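You operate a simulated robot arm through the tools that you are given. There is no shell and no other tool.

Carry out the task below with a simulated robot arm. There is one attempt and no reset: what you move stays moved.

## Task
Plug in the drum, raise the work lamp to mark 2, light it.
Fine: the cable drum's blue plug goes in the grey socket; clamp the pole tight again; switch on after plugging in.

The check looks at the end state, three seconds after you hand in, the way a careful person would. Anything else that was tipped, shoved, dropped, spilled or broken makes it a failure.

## Robot
A 7-joint arm with a two-finger parallel gripper, fixed in place. Base frame: the origin is at the foot of the arm, x ahead of it, y to its left, z up; the work surface is at about z = 0.8. Units: m, rad, N and s.
Its first joint turns from -2.304 to 2.304 rad. Payload 3.91 kg.
The TCP is the grasp point between the finger pads, 0.03 m short of the fingertips. In the tool frame z runs along the fingers and y along their closing line. The gripper opens to 0.11 m. The fingers are 0.02 m wide and 0.01 m thick; the gripper's body (0.048 by 0.112 m) begins 0.055 m behind the TCP.
Orientation is that of the tool frame in the base frame, as a unit quaternion [w, x, y, z]. With the fingers straight down and closing along the base's y, the tool's x points along the base's -x, its y along +y and its z along -z.

## Interface
- The arm moves only by the tool send_rows. Its argument "commands" is a list that holds one entry, the list of rows, each a list of 7 numbers: the gripper command, from -1 (fully open) to 1 (shut), values between in proportion, then the shift along the base's x, y, z in m, then the turn, a rotation vector about the base's x, y, z in rad. In form: [[[fingers, tx, ty, tz, ax, ay, az], ...]]. A call has 1 to 20 rows; each row shifts and turns the commanded pose from where the row before left it. Each row takes 0.2 s and may step no farther than 0.05 m and 0.15 rad from the row before; otherwise, or with a gripper value out of range, the whole call is refused. Where a pose cannot be reached the arm comes as near as it can. A force on the tool above 60 N (or 10 N above the force at the start of the call, whichever is more), or a blocked arm, ends the call early, and 0.2 s more pass. Each finger travels about 0.108 m/s and halts on what it meets, pressing with about 39 N; the grip force reading is that of the motor and also rises with nothing between the fingers. The clock runs only during rows and for 0.2 s after the last one: add rows that do not move to give the fingers time. The reply holds the time, the measured pose of the TCP, the force on the tool along the base axes, the opening and the grip force, in the units named above and with some noise, with the torque about the TCP (base axes, N m) and any sound that the robot's microphone picked up.
- Cameras (640 x 400 px; columns grow to the right, rows downward): "scene" is fixed at [0.4004, -0.6501, 1.4713]; the picture's right is [1.00, 0.00, 0.00], its down [0.00, -0.31, -0.95] and it looks along [-0.00, 0.95, -0.31] (base axes); focal length 366 px, centre (320, 200). "wrist" rides on the gripper at [0.072, 0.017, -0.103] in the tool frame; the picture's right is [-0.23, 0.97, 0.00], its down [-0.76, -0.18, -0.62] and it looks along [-0.61, -0.14, 0.78] (tool axes); focal length 222 px, centre (320, 200). There is no depth. A picture from a camera that has moved, and an enlarged one, comes with that camera's place and axes in the base frame and with its lens.
- camera(camera): a new picture of that camera. No time passes.
- enlarge(camera, box): a new picture of the part [left, top, right, bottom] of that camera's present view, enlarged. No time passes.
- finish_job(): hands the job in; it is judged then, once.

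Places have to be worked out from the pictures, the camera data and where the tool is seen. Open the gripper and draw the arm clear of the work before you hand the job in, unless the task says otherwise.

The tools are called after ">>>" as name(argument=value, ...) on one line, values as JSON. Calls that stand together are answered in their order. send_rows: Moves the arm, as the interface text tells. Its arguments: {"type":"object","properties":{"commands":{"type":"array"}},"required":["commands"]} The other tools are called the same way: camera (camera) takes a picture; enlarge (camera, box) takes an enlarged picture of a part of a camera's view; finish_job () hands the job in.

At the start:

```text
time_s: 0.0
tool_pos: [0.5709, 0.4639, 1.4]
ee_rot: [0.0, 0.0, 1.0, 0.0]
ft_force: [1.3, 0.3, -0.8]
ft_torque: [-0.01, 0.02, 0.02]
finger_gap: 0.1102
finger_force: 0.0
```

scene: 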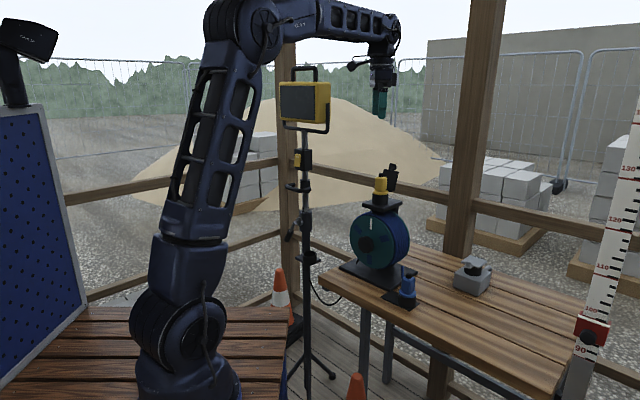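
wrist: 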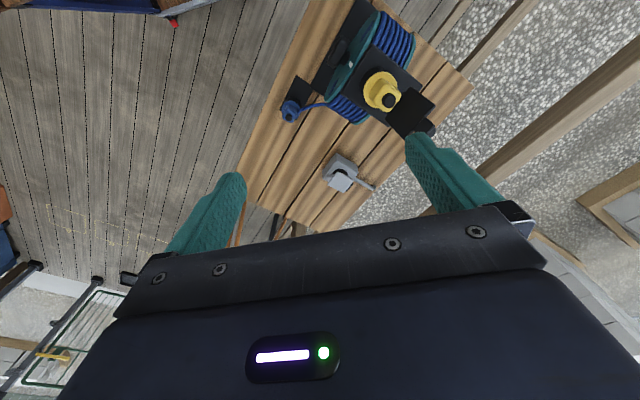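

I start by enlarging parts of the scene to identify the lamp, its clamp, the drum, plug and socket.

>>> enlarge(camera="scene", box=[240, 50, 360, 125])

>>> enlarge(camera="scene", box=[240, 120, 360, 195])

>>> enlarge(camera="scene", box=[240, 190, 360, 265])

>>> enlarge(camera="scene", box=[330, 150, 510, 310])

>>> enlarge(camera="wrist", box=[240, 0, 480, 220])

>>> enlarge(camera="scene", box=[260, 230, 380, 400])

```text
5.33 times, centred on (300, 88) of scene
camera zoom: at [0.4004, -0.6501, 1.4713], right [1.0, 0.0, 0.0], down [0.0, -0.31, -0.95], along [0.0, 0.95, -0.31], focal length 1953 px, centre (427, 800)
```

zoom: 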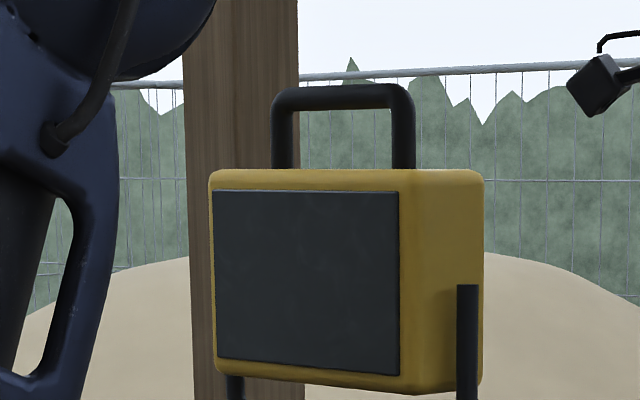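

```text
5.33 times, centred on (300, 158) of scene
camera zoom: at [0.4004, -0.6501, 1.4713], right [1.0, 0.0, 0.0], down [0.0, -0.31, -0.95], along [0.0, 0.95, -0.31], focal length 1953 px, centre (427, 427)
```

zoom: 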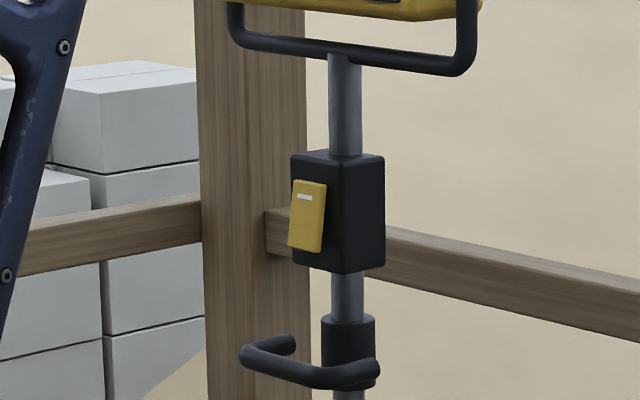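

```text
5.33 times, centred on (300, 228) of scene
camera zoom: at [0.4004, -0.6501, 1.4713], right [1.0, 0.0, 0.0], down [0.0, -0.31, -0.95], along [0.0, 0.95, -0.31], focal length 1953 px, centre (427, 53)
```

zoom: 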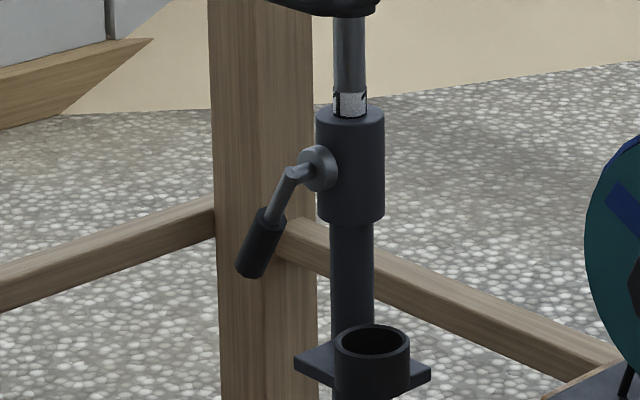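

```text
2.50 times, centred on (420, 230) of scene
camera zoom: at [0.4004, -0.6501, 1.4713], right [1.0, 0.0, 0.0], down [0.0, -0.31, -0.95], along [0.0, 0.95, -0.31], focal length 916 px, centre (70, 125)
```

zoom: 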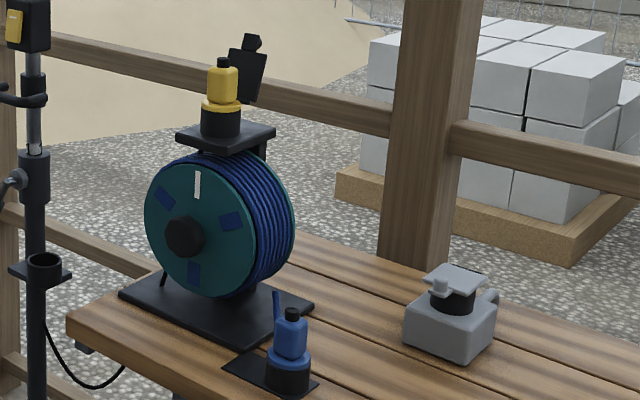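

```text
1.82 times, centred on (360, 110) of wrist
camera zoom: at [0.4987, 0.4799, 1.5029], right [0.23, 0.97, 0.0], down [0.76, -0.18, 0.62], along [0.61, -0.14, -0.78], focal length 404 px, centre (247, 364)
```

zoom: 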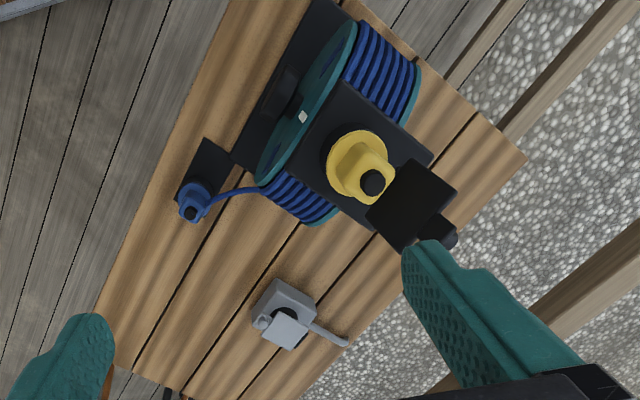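

```text
2.35 times, centred on (320, 315) of scene
camera zoom: at [0.4004, -0.6501, 1.4713], right [1.0, 0.0, 0.0], down [0.0, -0.31, -0.95], along [0.0, 0.95, -0.31], focal length 862 px, centre (320, -71)
```

zoom: 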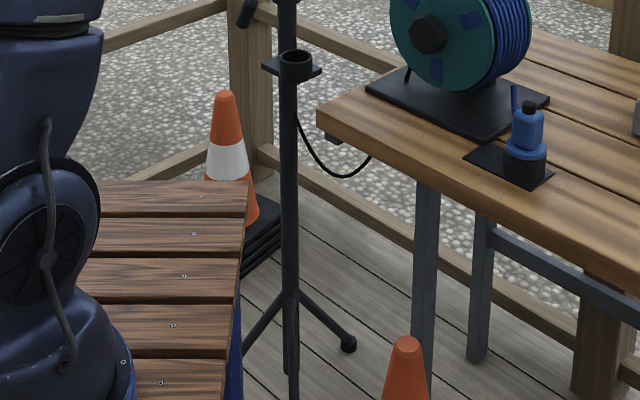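

Identified: lamp mast with clamp lever and grab handle, a switch box, the drum, blue plug in a parking holder and grey socket with a lid. I look at more detail of each.

>>> enlarge(camera="scene", box=[440, 245, 504, 300])

>>> enlarge(camera="scene", box=[375, 255, 431, 311])

>>> enlarge(camera="scene", box=[350, 155, 420, 215])

>>> enlarge(camera="wrist", box=[305, 140, 385, 220])

>>> enlarge(camera="scene", box=[290, 200, 325, 225])

>>> enlarge(camera="wrist", box=[0, 250, 160, 400])

```text
7.27 times, centred on (472, 272) of scene
camera zoom: at [0.4004, -0.6501, 1.4713], right [1.0, 0.0, 0.0], down [0.0, -0.31, -0.95], along [0.0, 0.95, -0.31], focal length 2663 px, centre (-786, -327)
```

zoom: 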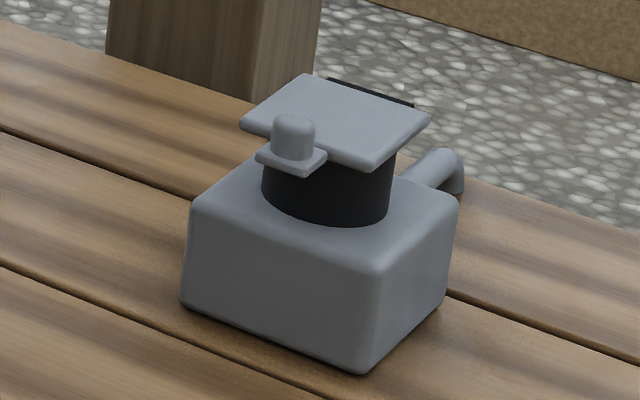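

```text
7.14 times, centred on (403, 283) of scene
camera zoom: at [0.4004, -0.6501, 1.4713], right [1.0, 0.0, 0.0], down [0.0, -0.31, -0.95], along [0.0, 0.95, -0.31], focal length 2616 px, centre (-273, -393)
```

zoom: 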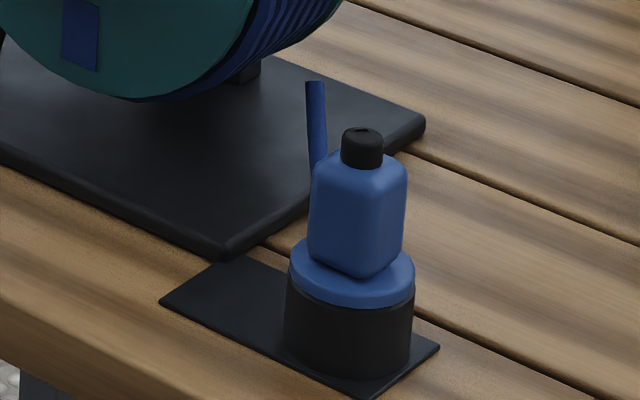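

```text
6.67 times, centred on (385, 185) of scene
camera zoom: at [0.4004, -0.6501, 1.4713], right [1.0, 0.0, 0.0], down [0.0, -0.31, -0.95], along [0.0, 0.95, -0.31], focal length 2441 px, centre (-113, 300)
```

zoom: 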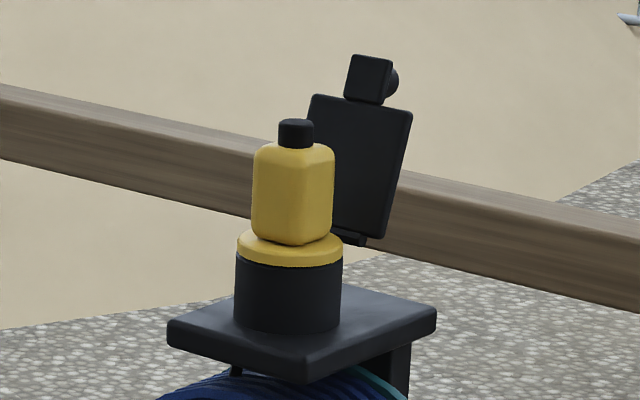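

```text
5.00 times, centred on (345, 180) of wrist
camera zoom: at [0.4987, 0.4799, 1.5029], right [0.23, 0.97, 0.0], down [0.76, -0.18, 0.62], along [0.61, -0.14, -0.78], focal length 1111 px, centre (195, 300)
```

zoom: 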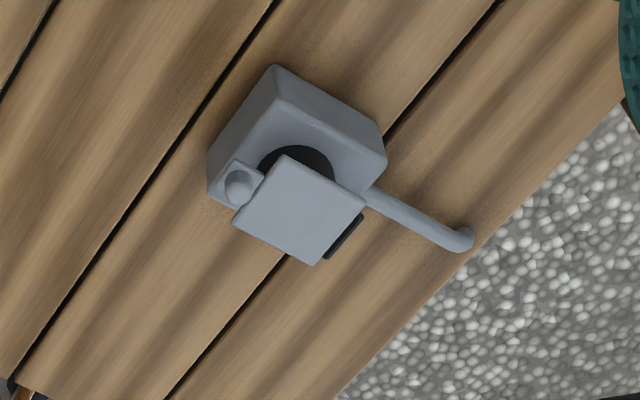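

```text
16.00 times, centred on (308, 212) of scene
camera zoom: at [0.4004, -0.6501, 1.4713], right [1.0, 0.0, 0.0], down [0.0, -0.31, -0.95], along [0.0, 0.95, -0.31], focal length 5859 px, centre (520, 0)
```

zoom: 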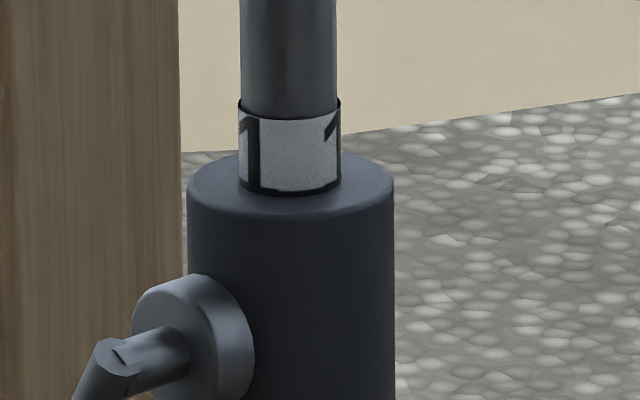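

```text
2.67 times, centred on (80, 325) of wrist
camera zoom: at [0.4987, 0.4799, 1.5029], right [0.23, 0.97, 0.0], down [0.76, -0.18, 0.62], along [0.61, -0.14, -0.78], focal length 592 px, centre (960, -133)
```

zoom: 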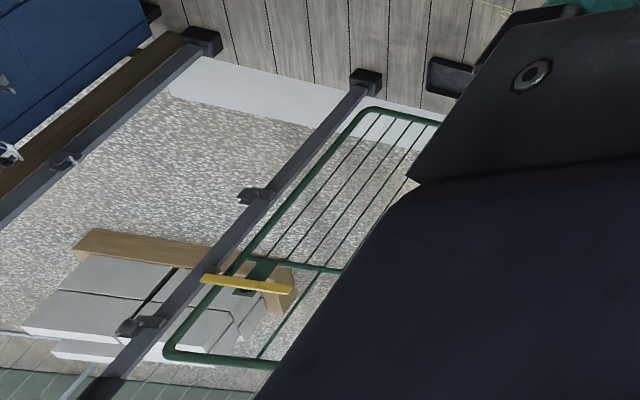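

The lamp pole is out of the wrist camera's view. I swing the tool toward the pole (yaw left, pitch up 45°) from a safe distance so I can triangulate it.

>>> send_rows(commands=[[[-1, -0.0133, -0.0144, -0.0111, 0, 0, 0.1416], [-1, -0.0133, -0.0144, -0.0111, 0, 0, 0.1416], [-1, -0.0133, -0.0144, -0.0111, 0, 0, 0.1416], [-1, -0.0133, -0.0144, -0.0111, 0, 0, 0.1416], [-1, -0.0133, -0.0144, -0.0111, 0, 0, 0.1416], [-1, -0.0133, -0.0144, -0.0111, 0, 0, 0.1416], [-1, -0.0133, -0.0144, -0.0111, 0, 0, 0.1416], [-1, -0.0133, -0.0144, -0.0111, 0, 0, 0.1416], [-1, -0.0133, -0.0144, -0.0111, 0, 0, 0.1416], [-1, 0, 0, 0, 0.125, -0.038, 0], [-1, 0, 0, 0, 0.125, -0.038, 0], [-1, 0, 0, 0, 0.125, -0.038, 0], [-1, 0, 0, 0, 0.125, -0.038, 0], [-1, 0, 0, 0, 0.125, -0.038, 0], [-1, 0, 0, 0, 0.125, -0.038, 0]]])

>>> camera(camera="wrist")

>>> camera(camera="scene")

```text
time_s: 3.2
tool_pos: [0.4531, 0.3335, 1.3012]
ee_rot: [0.307, -0.55, 0.742, 0.228]
ft_force: [0.0, 0.0, -0.3]
ft_torque: [-0.04, 0.04, 0.01]
finger_gap: 0.1097
finger_force: 0.1
```

```text
taken
camera wrist: at [0.3987, 0.2198, 1.3229], right [-0.88, 0.44, 0.16], down [0.2, 0.04, 0.98], along [0.42, 0.9, -0.12], focal length 222 px, centre (320, 200)
```

wrist: 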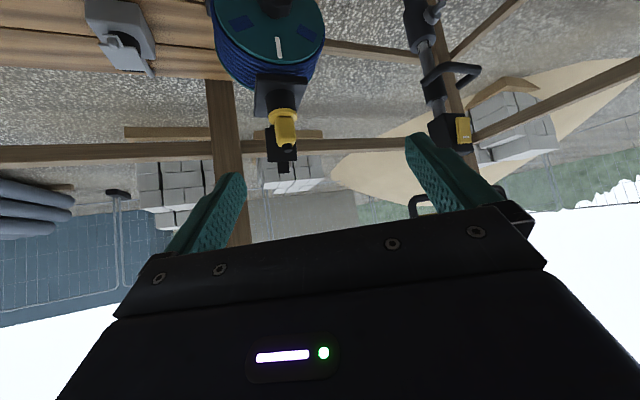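

```text
taken
```

scene: 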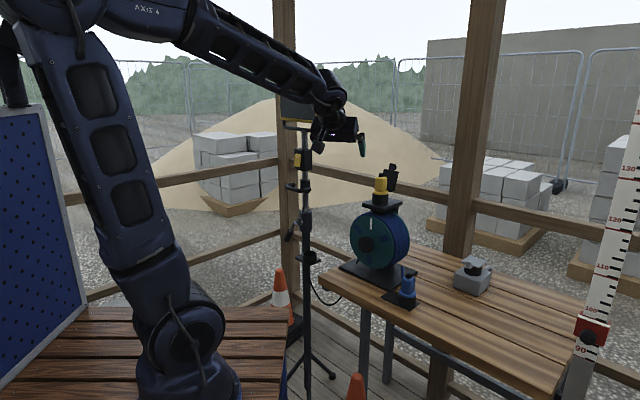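

The triangulated switch box is at about (0.344, 0.611, 1.207). I enlarge the present wrist view, then turn further toward the pole.

>>> enlarge(camera="wrist", box=[380, 0, 540, 100])

>>> enlarge(camera="wrist", box=[80, 0, 180, 80])

>>> enlarge(camera="wrist", box=[400, 50, 520, 230])

>>> enlarge(camera="wrist", box=[200, 0, 340, 180])

```text
4.00 times, centred on (460, 50) of wrist
camera zoom: at [0.3987, 0.2198, 1.3229], right [-0.88, 0.44, 0.16], down [0.2, 0.04, 0.98], along [0.42, 0.9, -0.12], focal length 888 px, centre (-240, 800)
```

zoom: 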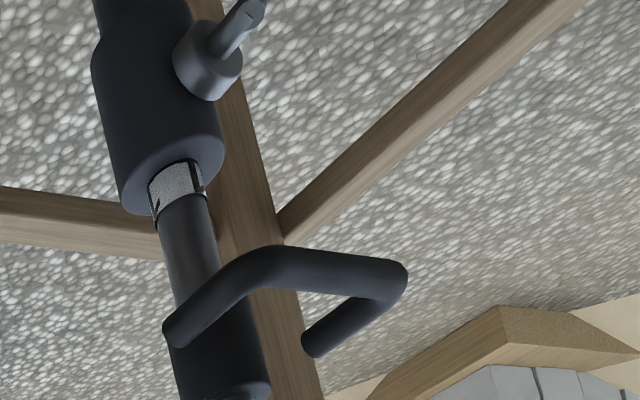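

```text
5.00 times, centred on (130, 40) of wrist
camera zoom: at [0.3987, 0.2198, 1.3229], right [-0.88, 0.44, 0.16], down [0.2, 0.04, 0.98], along [0.42, 0.9, -0.12], focal length 1111 px, centre (1270, 1000)
```

zoom: 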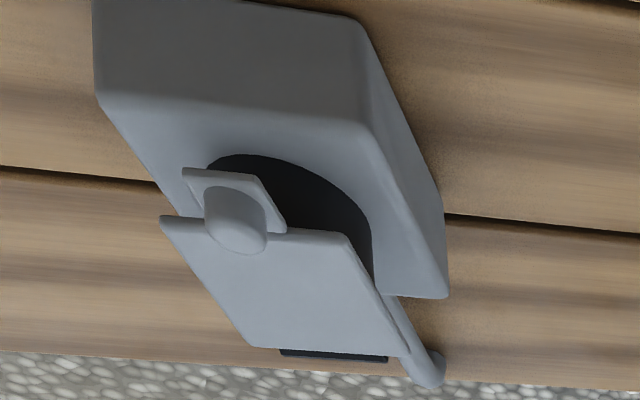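

```text
2.22 times, centred on (460, 140) of wrist
camera zoom: at [0.3987, 0.2198, 1.3229], right [-0.88, 0.44, 0.16], down [0.2, 0.04, 0.98], along [0.42, 0.9, -0.12], focal length 494 px, centre (9, 333)
```

zoom: 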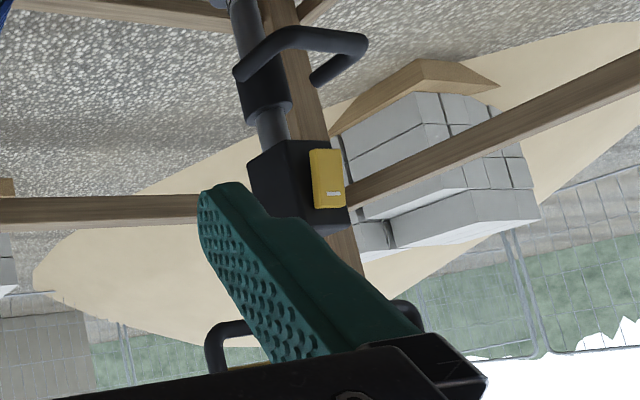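

```text
2.22 times, centred on (270, 90) of wrist
camera zoom: at [0.3987, 0.2198, 1.3229], right [-0.88, 0.44, 0.16], down [0.2, 0.04, 0.98], along [0.42, 0.9, -0.12], focal length 494 px, centre (431, 444)
```

zoom: 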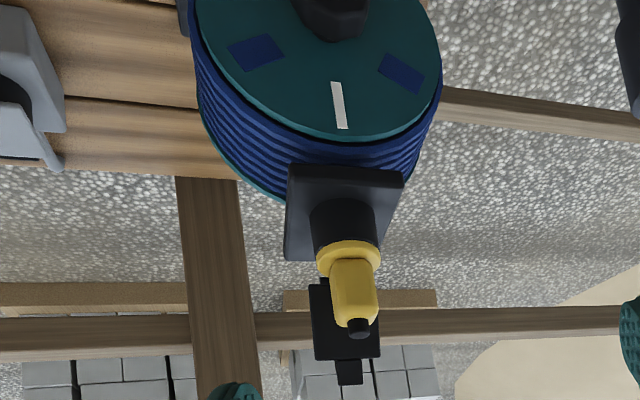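

Plug cap is about (0.675, 0.354, 0.897), socket lid knob (0.884, 0.420, 0.902), and yellow outlet plug (0.61, 0.56, 1.165). I move in front of the table, square to its edge, to view plug and socket closer.

>>> send_rows(commands=[[[-1, 0.021, -0.0105, -0.0171, 0, 0, -0.1397], [-1, 0.021, -0.0105, -0.0171, 0, 0, -0.1397], [-1, 0.021, -0.0105, -0.0171, 0, 0, -0.1397], [-1, 0.021, -0.0105, -0.0171, -0.0989, 0.086, 0], [-1, 0.021, -0.0105, -0.0171, -0.0989, 0.086, 0], [-1, 0.021, -0.0105, -0.0171, -0.0989, 0.086, 0], [-1, 0.021, -0.0105, -0.0171, -0.0989, 0.086, 0]]])

>>> camera(camera="wrist")

>>> camera(camera="scene")

```text
time_s: 4.8
tool_pos: [0.5986, 0.2594, 1.1765]
ee_rot: [0.117, -0.411, 0.902, 0.053]
ft_force: [0.1, -0.3, 0.5]
ft_torque: [0.0, -0.07, -0.05]
finger_gap: 0.11
finger_force: 0.1
```

```text
taken
camera wrist: at [0.5225, 0.199, 1.2592], right [-0.59, 0.81, 0.06], down [0.51, 0.32, 0.8], along [0.62, 0.5, -0.6], focal length 222 px, centre (320, 200)
```

wrist: 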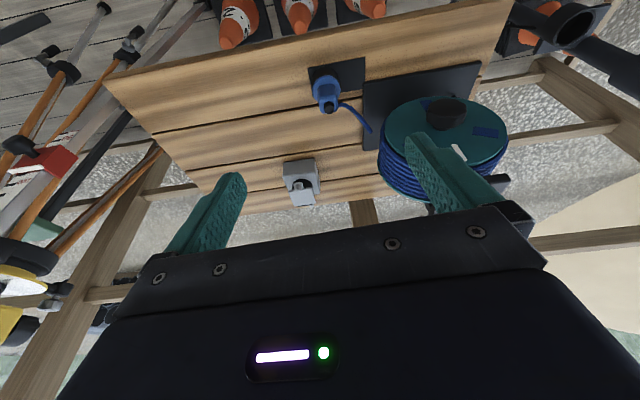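

```text
taken
```

scene: 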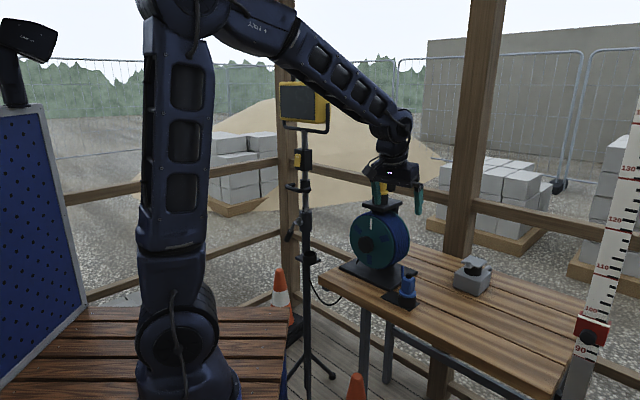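

I enlarge the plug and socket in this closer wrist view.

>>> enlarge(camera="wrist", box=[270, 145, 340, 215])

>>> enlarge(camera="wrist", box=[295, 50, 385, 140])

>>> enlarge(camera="wrist", box=[480, 0, 640, 120])

```text
5.71 times, centred on (305, 180) of wrist
camera zoom: at [0.5225, 0.199, 1.2592], right [-0.59, 0.81, 0.06], down [0.51, 0.32, 0.8], along [0.62, 0.5, -0.6], focal length 1269 px, centre (406, 314)
```

zoom: 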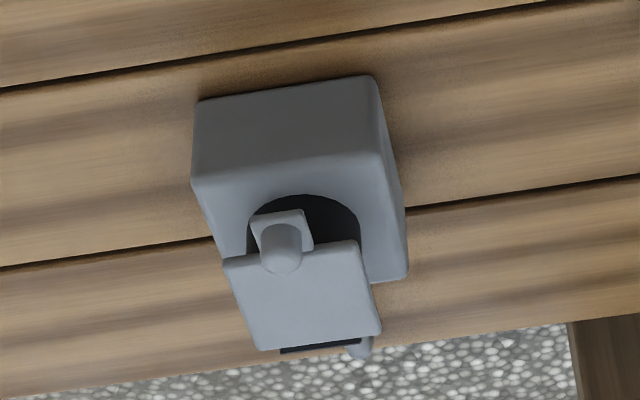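

```text
4.44 times, centred on (340, 95) of wrist
camera zoom: at [0.5225, 0.199, 1.2592], right [-0.59, 0.81, 0.06], down [0.51, 0.32, 0.8], along [0.62, 0.5, -0.6], focal length 987 px, centre (231, 667)
```

zoom: 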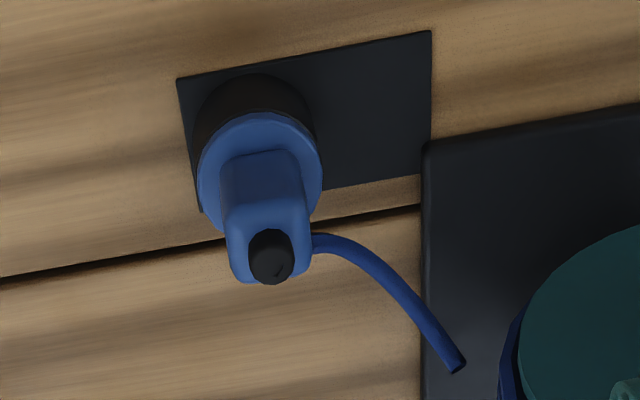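

```text
3.33 times, centred on (560, 60) of wrist
camera zoom: at [0.5225, 0.199, 1.2592], right [-0.59, 0.81, 0.06], down [0.51, 0.32, 0.8], along [0.62, 0.5, -0.6], focal length 740 px, centre (-480, 667)
```

zoom: 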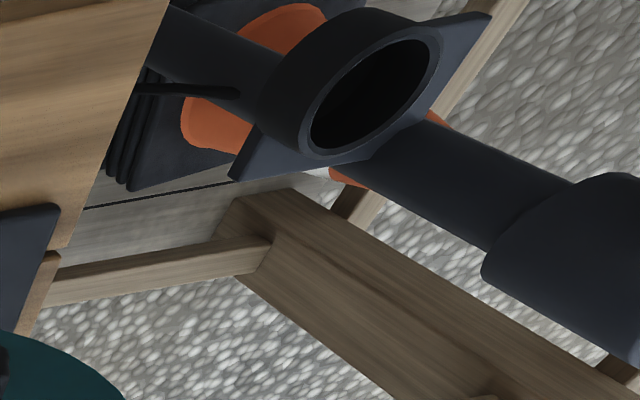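

Hinge of the socket lid is on the far side, its tab faces us. I pitch the tool to ~60° and move to a pre-grasp pose in front of the tab, square with the table.

>>> send_rows(commands=[[[-1, 0.0293, 0.0127, -0.0289, 0.0987, -0.0861, 0], [-1, 0.0293, 0.0127, -0.0289, 0.0987, -0.0861, 0], [-1, 0.0293, 0.0127, -0.0289, 0.0987, -0.0861, 0], [-1, 0.0293, 0.0127, -0.0289, 0.0987, -0.0861, 0], [-0.6, 0.0293, 0.0127, -0.0289, 0.0987, -0.0861, 0], [-0.4, 0.0293, 0.0127, -0.0289, 0.0987, -0.0861, 0], [-0.3, 0.0293, 0.0127, -0.0289, 0, 0, 0], [-0.2, 0.0293, 0.0127, -0.0289, 0, 0, 0], [-0.2, 0, 0, 0, 0, 0, 0]]])

>>> camera(camera="wrist")

>>> camera(camera="scene")

```text
time_s: 6.8
tool_pos: [0.8329, 0.3584, 0.95]
ee_rot: [0.454, -0.36, 0.788, 0.207]
ft_force: [-1.2, 0.3, 0.7]
ft_torque: [-0.02, 0.0, 0.0]
finger_gap: 0.0657
finger_force: 0.0
```

```text
taken
camera wrist: at [0.7376, 0.2763, 0.9386], right [-0.66, 0.72, 0.2], down [0.03, -0.24, 0.97], along [0.75, 0.65, 0.13], focal length 222 px, centre (320, 200)
```

wrist: 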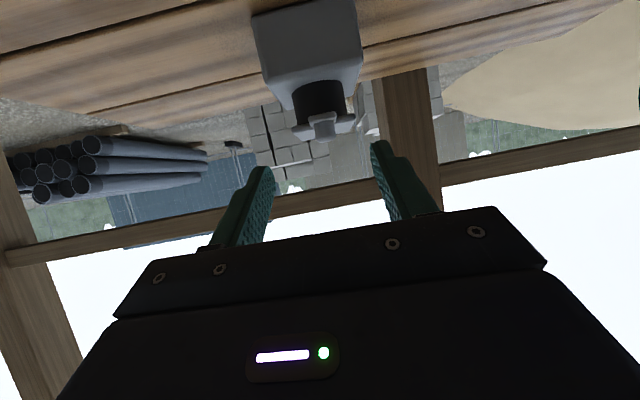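

```text
taken
```

scene: 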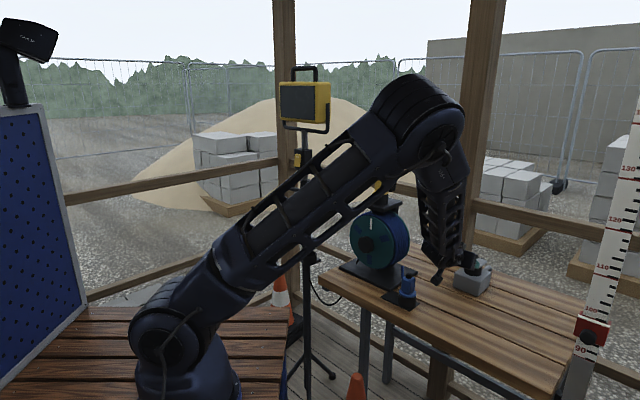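

Reach is fine here and nothing was touched. I enlarge to measure the tab from this viewpoint.

>>> enlarge(camera="wrist", box=[260, 70, 380, 150])

>>> enlarge(camera="scene", box=[400, 220, 520, 310])

>>> enlarge(camera="scene", box=[330, 150, 480, 270])

```text
5.00 times, centred on (320, 110) of wrist
camera zoom: at [0.7376, 0.2763, 0.9386], right [-0.66, 0.72, 0.2], down [0.03, -0.24, 0.97], along [0.75, 0.65, 0.13], focal length 1111 px, centre (320, 650)
```

zoom: 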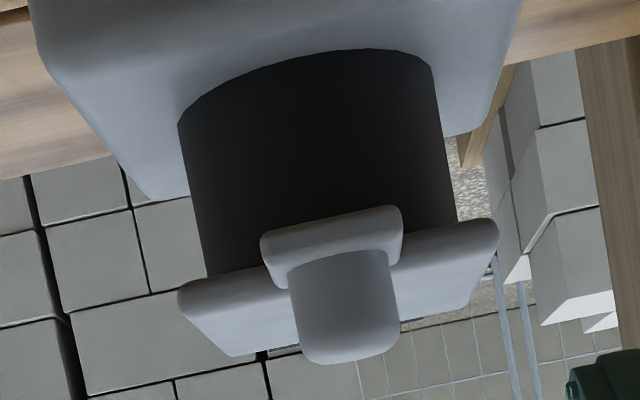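

```text
4.44 times, centred on (460, 265) of scene
camera zoom: at [0.4004, -0.6501, 1.4713], right [1.0, 0.0, 0.0], down [0.0, -0.31, -0.95], along [0.0, 0.95, -0.31], focal length 1628 px, centre (-302, -89)
```

zoom: 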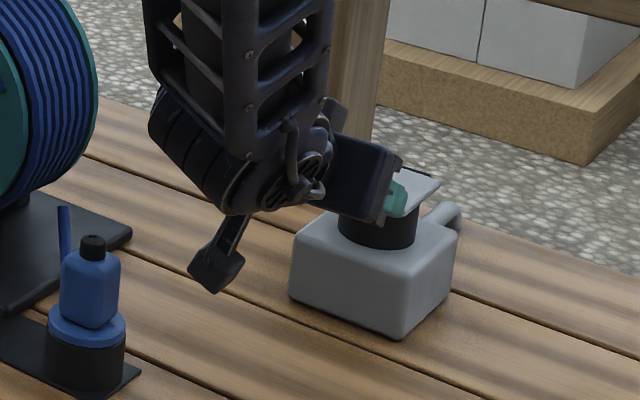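

```text
3.33 times, centred on (405, 210) of scene
camera zoom: at [0.4004, -0.6501, 1.4713], right [1.0, 0.0, 0.0], down [0.0, -0.31, -0.95], along [0.0, 0.95, -0.31], focal length 1221 px, centre (37, 167)
```

zoom: 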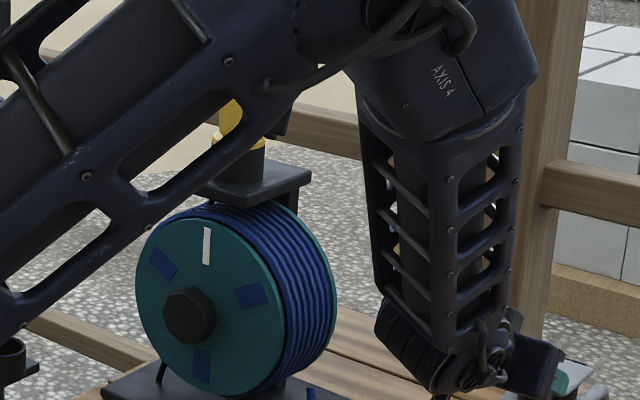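

Tab lies at about n≈0.893 along the table normal, z≈0.896, well aligned with the tool axis. I advance straight along the fingers so the tab lies between them.

>>> send_rows(commands=[[[-0.2, 0.012, 0.0157, -0.012, 0, 0, 0], [-0.2, 0.012, 0.0157, -0.012, 0, 0, 0], [-0.2, 0.012, 0.0157, -0.012, 0, 0, 0], [-0.2, 0, 0, 0, 0, 0, 0]]])

>>> enlarge(camera="wrist", box=[200, 70, 440, 230])

>>> enlarge(camera="scene", box=[440, 240, 520, 300])

```text
time_s: 7.8
tool_pos: [0.8662, 0.4083, 0.9148]
ee_rot: [0.454, -0.359, 0.788, 0.207]
ft_force: [-2.6, -1.7, 2.7]
ft_torque: [-0.01, -0.11, -0.12]
finger_gap: 0.0659
finger_force: 0.0
```

```text
2.50 times, centred on (320, 150) of wrist
camera zoom: at [0.7722, 0.3253, 0.9038], right [-0.66, 0.72, 0.2], down [0.03, -0.24, 0.97], along [0.75, 0.65, 0.13], focal length 555 px, centre (320, 325)
```

zoom: 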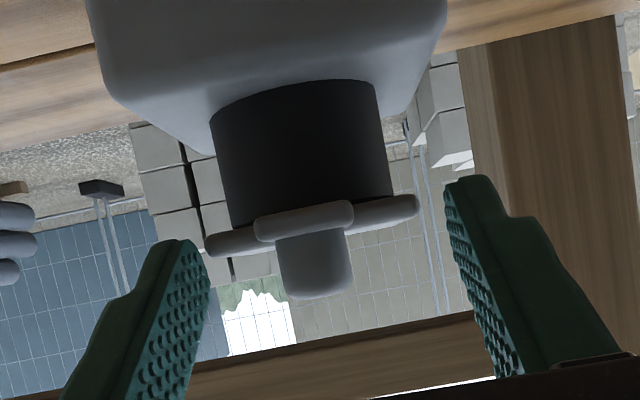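

```text
6.67 times, centred on (480, 270) of scene
camera zoom: at [0.4004, -0.6501, 1.4713], right [1.0, 0.0, 0.0], down [0.0, -0.31, -0.95], along [0.0, 0.95, -0.31], focal length 2441 px, centre (-747, -267)
```

zoom: 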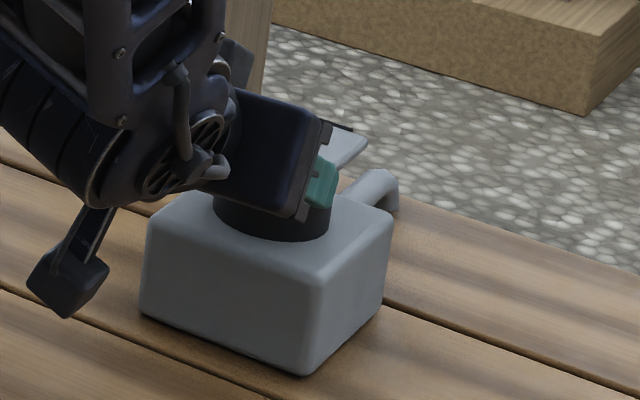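

The tab sits centred between the fingers about level with the tips. I close on it.

>>> send_rows(commands=[[[0.3, 0, 0, 0, 0, 0, 0], [0.6, 0, 0, 0, 0, 0, 0], [1, 0, 0, 0, 0, 0, 0], [1, 0, 0, 0, 0, 0, 0], [1, 0, 0, 0, 0, 0, 0]]])

>>> enlarge(camera="wrist", box=[200, 70, 440, 230])

```text
time_s: 9.0
tool_pos: [0.8683, 0.4071, 0.9145]
ee_rot: [0.454, -0.359, 0.789, 0.207]
ft_force: [17.1, -8.5, 1.5]
ft_torque: [-0.12, -0.28, -1.32]
finger_gap: 0.0241
finger_force: 44.7
```

```text
2.50 times, centred on (320, 150) of wrist
camera zoom: at [0.7732, 0.3243, 0.9035], right [-0.66, 0.73, 0.2], down [0.03, -0.24, 0.97], along [0.75, 0.65, 0.13], focal length 555 px, centre (320, 325)
```

zoom: 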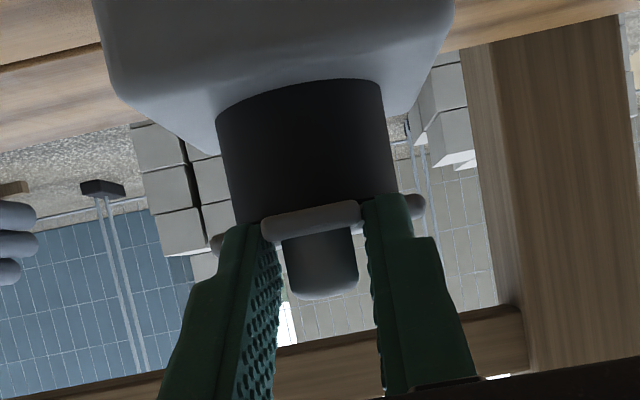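

I have the tab (gap 24 mm). Now I swing it up along the hinge arc (radius ≈ 0.1 m) in small steps, checking forces after the first part.

>>> send_rows(commands=[[[1, 0.0031, 0.0005, 0.0135, 0, 0, 0], [1, 0.0028, 0.0032, 0.0131, 0, 0, 0], [1, 0.0039, 0.0045, 0.0124, 0, 0, 0], [1, 0, 0, 0, 0, 0, 0]]])

>>> enlarge(camera="wrist", box=[200, 70, 440, 230])

>>> enlarge(camera="scene", box=[440, 240, 520, 300])

```text
time_s: 10.0
tool_pos: [0.8775, 0.4173, 0.9521]
ee_rot: [0.453, -0.36, 0.789, 0.208]
ft_force: [2.9, -2.0, -15.2]
ft_torque: [-0.92, 0.94, -0.21]
finger_gap: 0.0167
finger_force: 45.2
```

```text
2.50 times, centred on (320, 150) of wrist
camera zoom: at [0.7832, 0.334, 0.9406], right [-0.66, 0.72, 0.2], down [0.03, -0.23, 0.97], along [0.75, 0.65, 0.13], focal length 555 px, centre (320, 325)
```

zoom: 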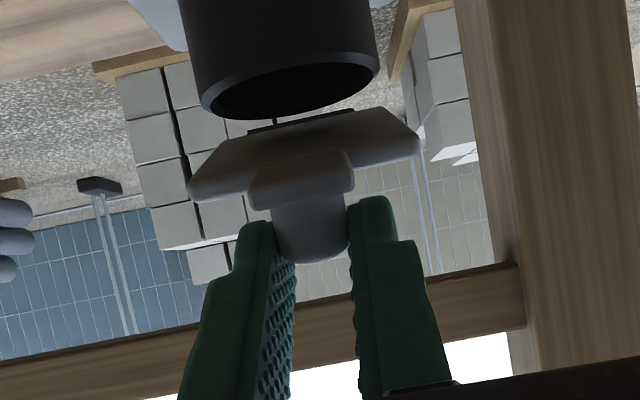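

```text
6.67 times, centred on (480, 270) of scene
camera zoom: at [0.4004, -0.6501, 1.4713], right [1.0, 0.0, 0.0], down [0.0, -0.31, -0.95], along [0.0, 0.95, -0.31], focal length 2441 px, centre (-747, -267)
```

zoom: 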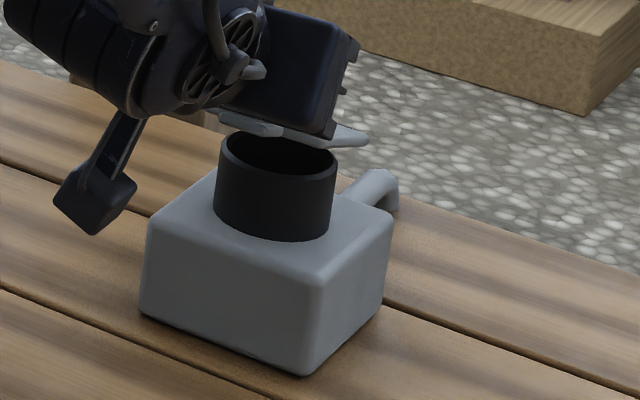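

The lid is opening; the fingers have slid onto the knob. I continue along the arc in small steps.

>>> send_rows(commands=[[[1, 0.0056, 0.0064, 0.0097, 0, 0, 0], [1, 0.0064, 0.0073, 0.0088, 0, 0, 0], [1, 0.007, 0.008, 0.0076, 0, 0, 0], [1, 0, 0, 0, 0, 0, 0]]])

>>> enlarge(camera="wrist", box=[200, 70, 440, 230])

>>> enlarge(camera="scene", box=[440, 240, 520, 300])

```text
time_s: 11.0
tool_pos: [0.8985, 0.4372, 0.9791]
ee_rot: [0.454, -0.36, 0.788, 0.208]
ft_force: [-1.3, -15.8, -6.2]
ft_torque: [-1.12, 0.8, -0.22]
finger_gap: 0.0167
finger_force: 45.4
```

```text
2.50 times, centred on (320, 150) of wrist
camera zoom: at [0.8023, 0.3539, 0.9685], right [-0.66, 0.73, 0.2], down [0.03, -0.23, 0.97], along [0.75, 0.65, 0.13], focal length 555 px, centre (320, 325)
```

zoom: 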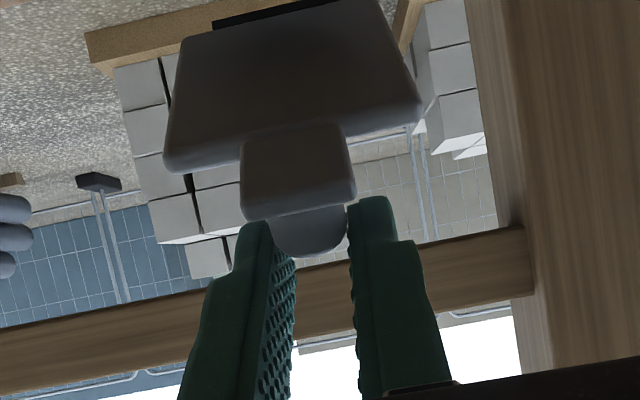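

```text
6.67 times, centred on (480, 270) of scene
camera zoom: at [0.4004, -0.6501, 1.4713], right [1.0, 0.0, 0.0], down [0.0, -0.31, -0.95], along [0.0, 0.95, -0.31], focal length 2441 px, centre (-747, -267)
```

zoom: 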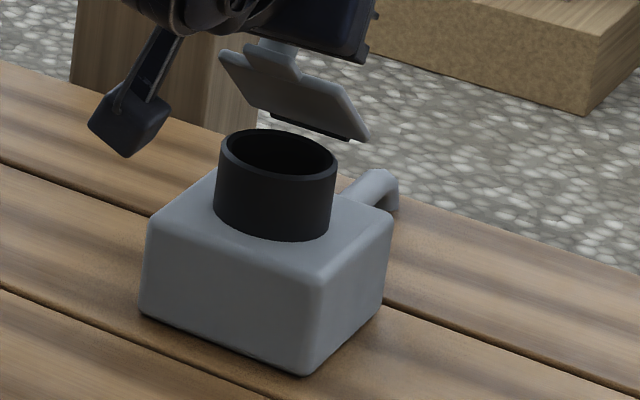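

Lid is about halfway open and following well. I continue the arc.

>>> send_rows(commands=[[[1, 0.0076, 0.0087, 0.0059, 0, 0, 0], [1, 0.008, 0.0092, 0.0042, 0, 0, 0], [1, 0.0083, 0.0095, 0.0024, 0, 0, 0], [1, 0.0085, 0.0097, 0.0007, 0, 0, 0], [1, 0, 0, 0, 0, 0, 0]]])

>>> enlarge(camera="wrist", box=[200, 70, 440, 230])

>>> enlarge(camera="scene", box=[440, 230, 520, 290])

```text
time_s: 12.2
tool_pos: [0.932, 0.4748, 0.993]
ee_rot: [0.456, -0.358, 0.788, 0.207]
ft_force: [15.2, -26.6, 14.8]
ft_torque: [-0.64, 0.26, 0.09]
finger_gap: 0.0165
finger_force: 44.8
```

```text
2.50 times, centred on (320, 150) of wrist
camera zoom: at [0.8369, 0.3898, 0.9815], right [-0.66, 0.73, 0.2], down [0.03, -0.24, 0.97], along [0.75, 0.65, 0.14], focal length 555 px, centre (320, 325)
```

zoom: 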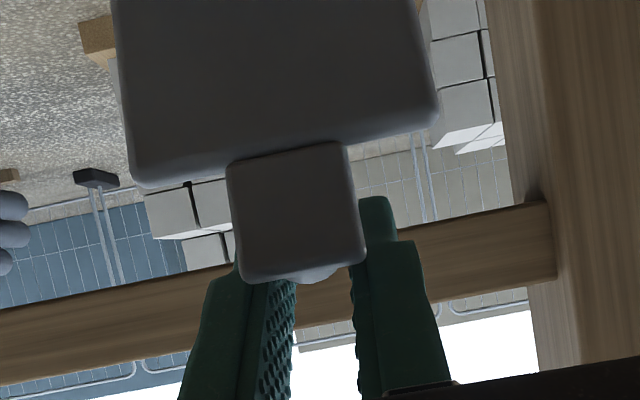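

```text
6.67 times, centred on (480, 260) of scene
camera zoom: at [0.4004, -0.6501, 1.4713], right [1.0, 0.0, 0.0], down [0.0, -0.31, -0.95], along [0.0, 0.95, -0.31], focal length 2441 px, centre (-747, -200)
```

zoom: 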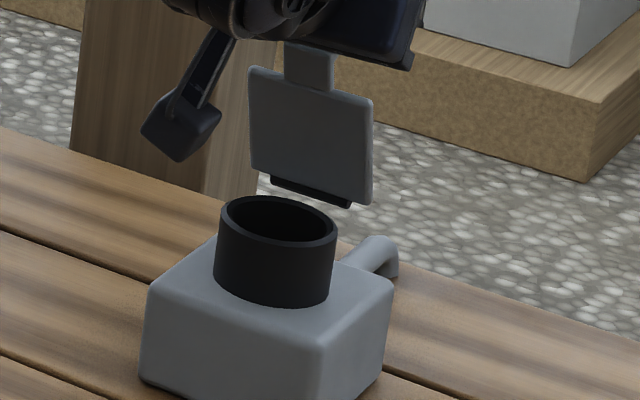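

Lid is nearly vertical; the lateral load suggests I relax ~4 mm to the right and slightly up. I continue past vertical.

>>> send_rows(commands=[[[1, 0.003, -0.0026, 0.003, 0, 0, 0], [1, 0.0085, 0.0097, 0.001, 0, 0, 0], [1, 0.0085, 0.0097, 0, 0, 0, 0], [1, 0, 0, 0, 0, 0, 0]]])

>>> enlarge(camera="wrist", box=[200, 70, 440, 230])

>>> enlarge(camera="scene", box=[440, 230, 520, 290])

```text
time_s: 13.2
tool_pos: [0.949, 0.4937, 0.9954]
ee_rot: [0.454, -0.359, 0.788, 0.207]
ft_force: [0.1, -1.0, 0.6]
ft_torque: [0.0, 0.0, -0.03]
finger_gap: 0.0
finger_force: 38.1
```

```text
2.50 times, centred on (320, 150) of wrist
camera zoom: at [0.8538, 0.4096, 0.9844], right [-0.66, 0.72, 0.2], down [0.03, -0.24, 0.97], along [0.75, 0.65, 0.13], focal length 555 px, centre (320, 325)
```

zoom: 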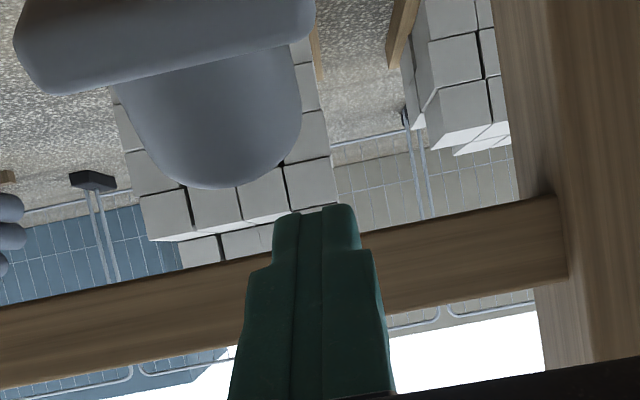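

```text
6.67 times, centred on (480, 260) of scene
camera zoom: at [0.4004, -0.6501, 1.4713], right [1.0, 0.0, 0.0], down [0.0, -0.31, -0.95], along [0.0, 0.95, -0.31], focal length 2441 px, centre (-747, -200)
```

zoom: 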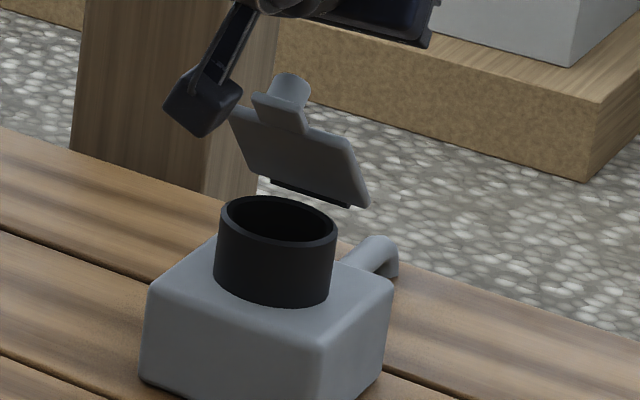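

The knob slipped out and the lid dropped back to roughly 50°. I wait briefly to see whether it stays.

>>> send_rows(commands=[[[1, 0, 0, 0.02, 0, 0, 0], [1, 0, 0, 0.02, 0, 0, 0]]])

>>> enlarge(camera="scene", box=[440, 230, 520, 290])

>>> enlarge(camera="wrist", box=[160, 0, 480, 230])

```text
time_s: 13.8
tool_pos: [0.9483, 0.4916, 1.0362]
ee_rot: [0.454, -0.359, 0.788, 0.208]
ft_force: [0.5, -0.2, 0.1]
ft_torque: [-0.01, 0.01, 0.0]
finger_gap: 0.0001
finger_force: 37.3
```

```text
6.67 times, centred on (480, 260) of scene
camera zoom: at [0.4004, -0.6501, 1.4713], right [1.0, 0.0, 0.0], down [0.0, -0.31, -0.95], along [0.0, 0.95, -0.31], focal length 2441 px, centre (-747, -200)
```

zoom: 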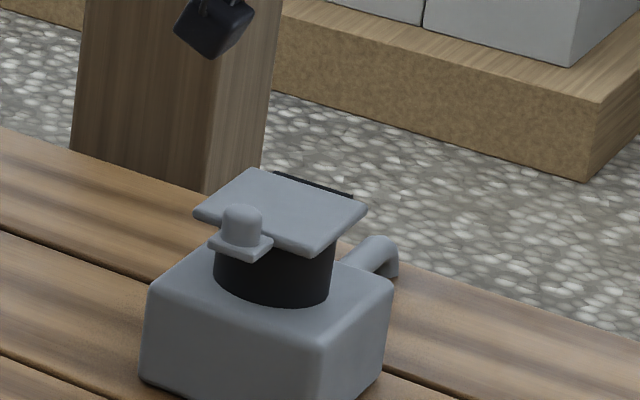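

```text
1.74 times, centred on (320, 115) of wrist
camera zoom: at [0.8539, 0.4086, 1.0246], right [-0.66, 0.72, 0.2], down [0.03, -0.24, 0.97], along [0.75, 0.65, 0.13], focal length 386 px, centre (320, 348)
```

zoom: 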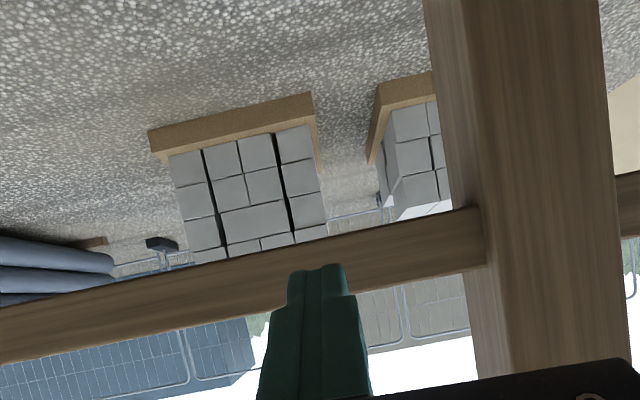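

The lid has a closing spring or falls back when not past its stop. I'll hook the tab from beneath with closed fingers and push it well past vertical; first I back off and come down in front of the tab.

>>> send_rows(commands=[[[1, -0.0242, -0.0277, 0, 0, 0, 0], [1, -0.0242, -0.0277, 0, 0, 0, 0], [1, -0.0242, -0.0277, 0, 0, 0, 0], [1, -0.0242, -0.0277, 0, 0, 0, 0], [1, -0.0242, -0.0277, 0, 0, 0, 0], [1, -0.0023, 0.002, -0.0373, 0, 0, 0], [1, 0, 0, -0.0373, 0, 0, 0], [1, 0, 0, -0.0373, 0, 0, 0], [1, 0, 0, -0.0373, 0, 0, 0], [1, 0, 0, 0, 0, 0, 0]]])

>>> enlarge(camera="wrist", box=[200, 70, 440, 230])

>>> enlarge(camera="scene", box=[400, 230, 520, 310])

```text
time_s: 16.0
tool_pos: [0.8285, 0.3583, 0.8857]
ee_rot: [0.454, -0.359, 0.788, 0.207]
ft_force: [-0.2, -0.6, -0.4]
ft_torque: [0.01, 0.0, -0.01]
finger_gap: 0.0
finger_force: 37.5
```

```text
2.50 times, centred on (320, 150) of wrist
camera zoom: at [0.7327, 0.274, 0.8747], right [-0.66, 0.72, 0.2], down [0.03, -0.24, 0.97], along [0.75, 0.65, 0.13], focal length 555 px, centre (320, 325)
```

zoom: 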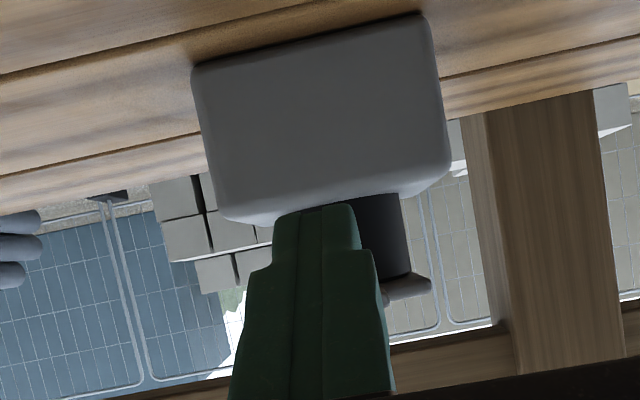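

```text
5.00 times, centred on (460, 270) of scene
camera zoom: at [0.4004, -0.6501, 1.4713], right [1.0, 0.0, 0.0], down [0.0, -0.31, -0.95], along [0.0, 0.95, -0.31], focal length 1831 px, centre (-380, -150)
```

zoom: 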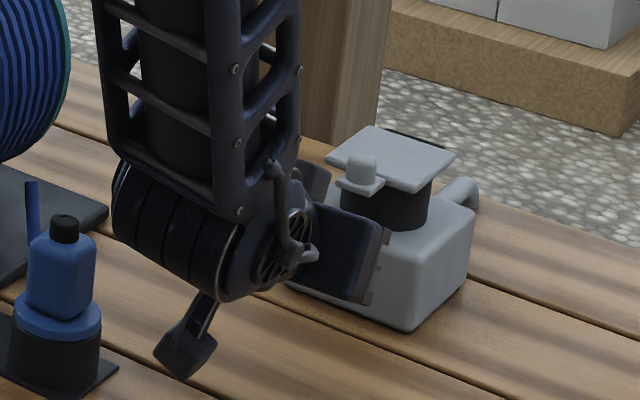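

Clear of everything. I slide the closed fingertips under the tab.

>>> send_rows(commands=[[[1, 0.0115, 0.0132, 0, 0, 0, 0], [1, 0.0115, 0.0132, 0, 0, 0, 0], [1, 0.0115, 0.0132, 0, 0, 0, 0], [1, 0, 0, 0, 0, 0, 0]]])

>>> enlarge(camera="wrist", box=[200, 70, 440, 230])

>>> enlarge(camera="scene", box=[440, 240, 520, 300])

```text
time_s: 17.0
tool_pos: [0.8632, 0.3949, 0.8869]
ee_rot: [0.454, -0.36, 0.789, 0.207]
ft_force: [1.0, 0.0, -0.1]
ft_torque: [0.0, -0.03, -0.02]
finger_gap: 0.0
finger_force: 37.6
```

```text
2.50 times, centred on (320, 150) of wrist
camera zoom: at [0.7675, 0.3112, 0.8749], right [-0.66, 0.72, 0.2], down [0.03, -0.24, 0.97], along [0.75, 0.65, 0.13], focal length 555 px, centre (320, 325)
```

zoom: 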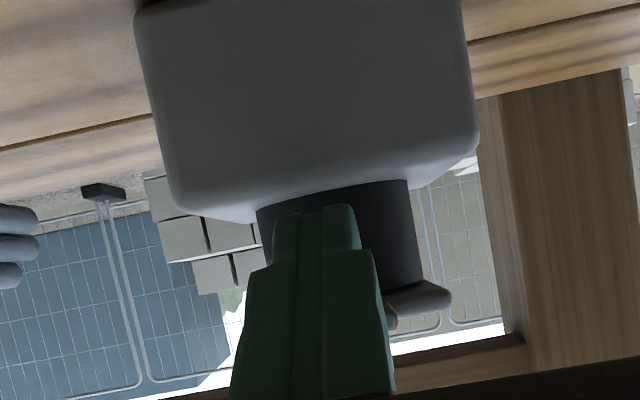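

```text
6.67 times, centred on (480, 270) of scene
camera zoom: at [0.4004, -0.6501, 1.4713], right [1.0, 0.0, 0.0], down [0.0, -0.31, -0.95], along [0.0, 0.95, -0.31], focal length 2441 px, centre (-747, -267)
```

zoom: 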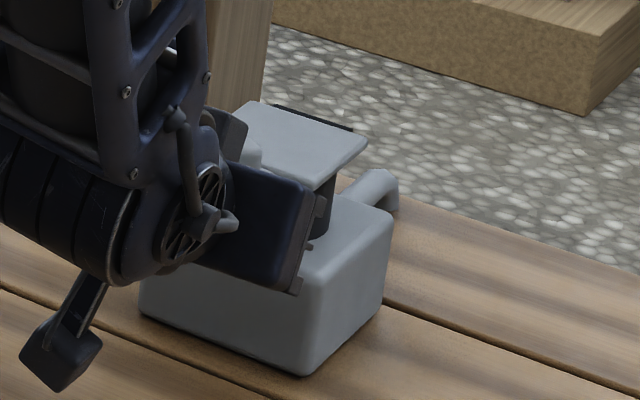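

Tips are under the tab without contact. I lift and follow the opening arc, pushing from beneath.

>>> send_rows(commands=[[[1, -0.0023, 0.002, 0.012, 0, 0, 0], [1, 0.0009, 0.0011, 0.0133, 0, 0, 0], [1, 0.0021, 0.0024, 0.013, 0, 0, 0], [1, 0.0033, 0.0038, 0.0124, 0, 0, 0], [1, 0.0044, 0.005, 0.0116, 0, 0, 0], [1, 0, 0, 0, 0, 0, 0]]])

>>> enlarge(camera="wrist", box=[200, 70, 440, 230])

>>> enlarge(camera="scene", box=[440, 240, 520, 300])

```text
time_s: 18.4
tool_pos: [0.871, 0.4085, 0.9488]
ee_rot: [0.454, -0.359, 0.788, 0.208]
ft_force: [-0.1, 0.4, -1.1]
ft_torque: [0.03, -0.04, 0.02]
finger_gap: 0.0
finger_force: 37.6
```

```text
2.50 times, centred on (320, 150) of wrist
camera zoom: at [0.775, 0.3247, 0.9369], right [-0.66, 0.72, 0.2], down [0.03, -0.24, 0.97], along [0.75, 0.65, 0.13], focal length 555 px, centre (320, 325)
```

zoom: 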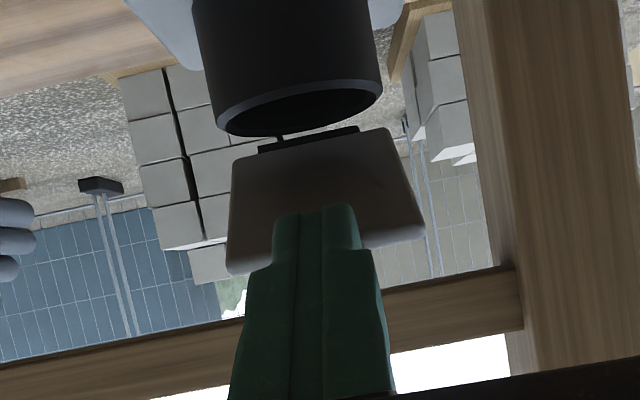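

```text
6.67 times, centred on (480, 270) of scene
camera zoom: at [0.4004, -0.6501, 1.4713], right [1.0, 0.0, 0.0], down [0.0, -0.31, -0.95], along [0.0, 0.95, -0.31], focal length 2441 px, centre (-747, -267)
```

zoom: 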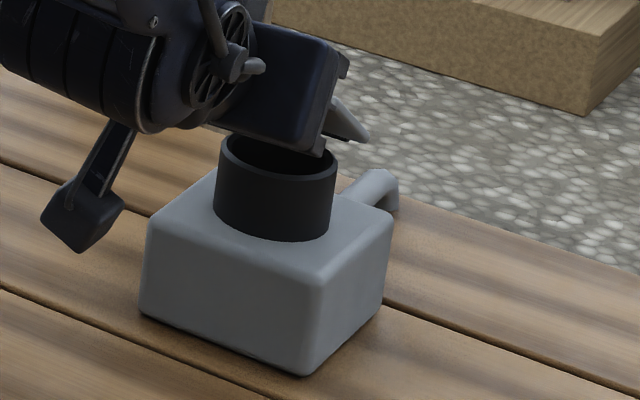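

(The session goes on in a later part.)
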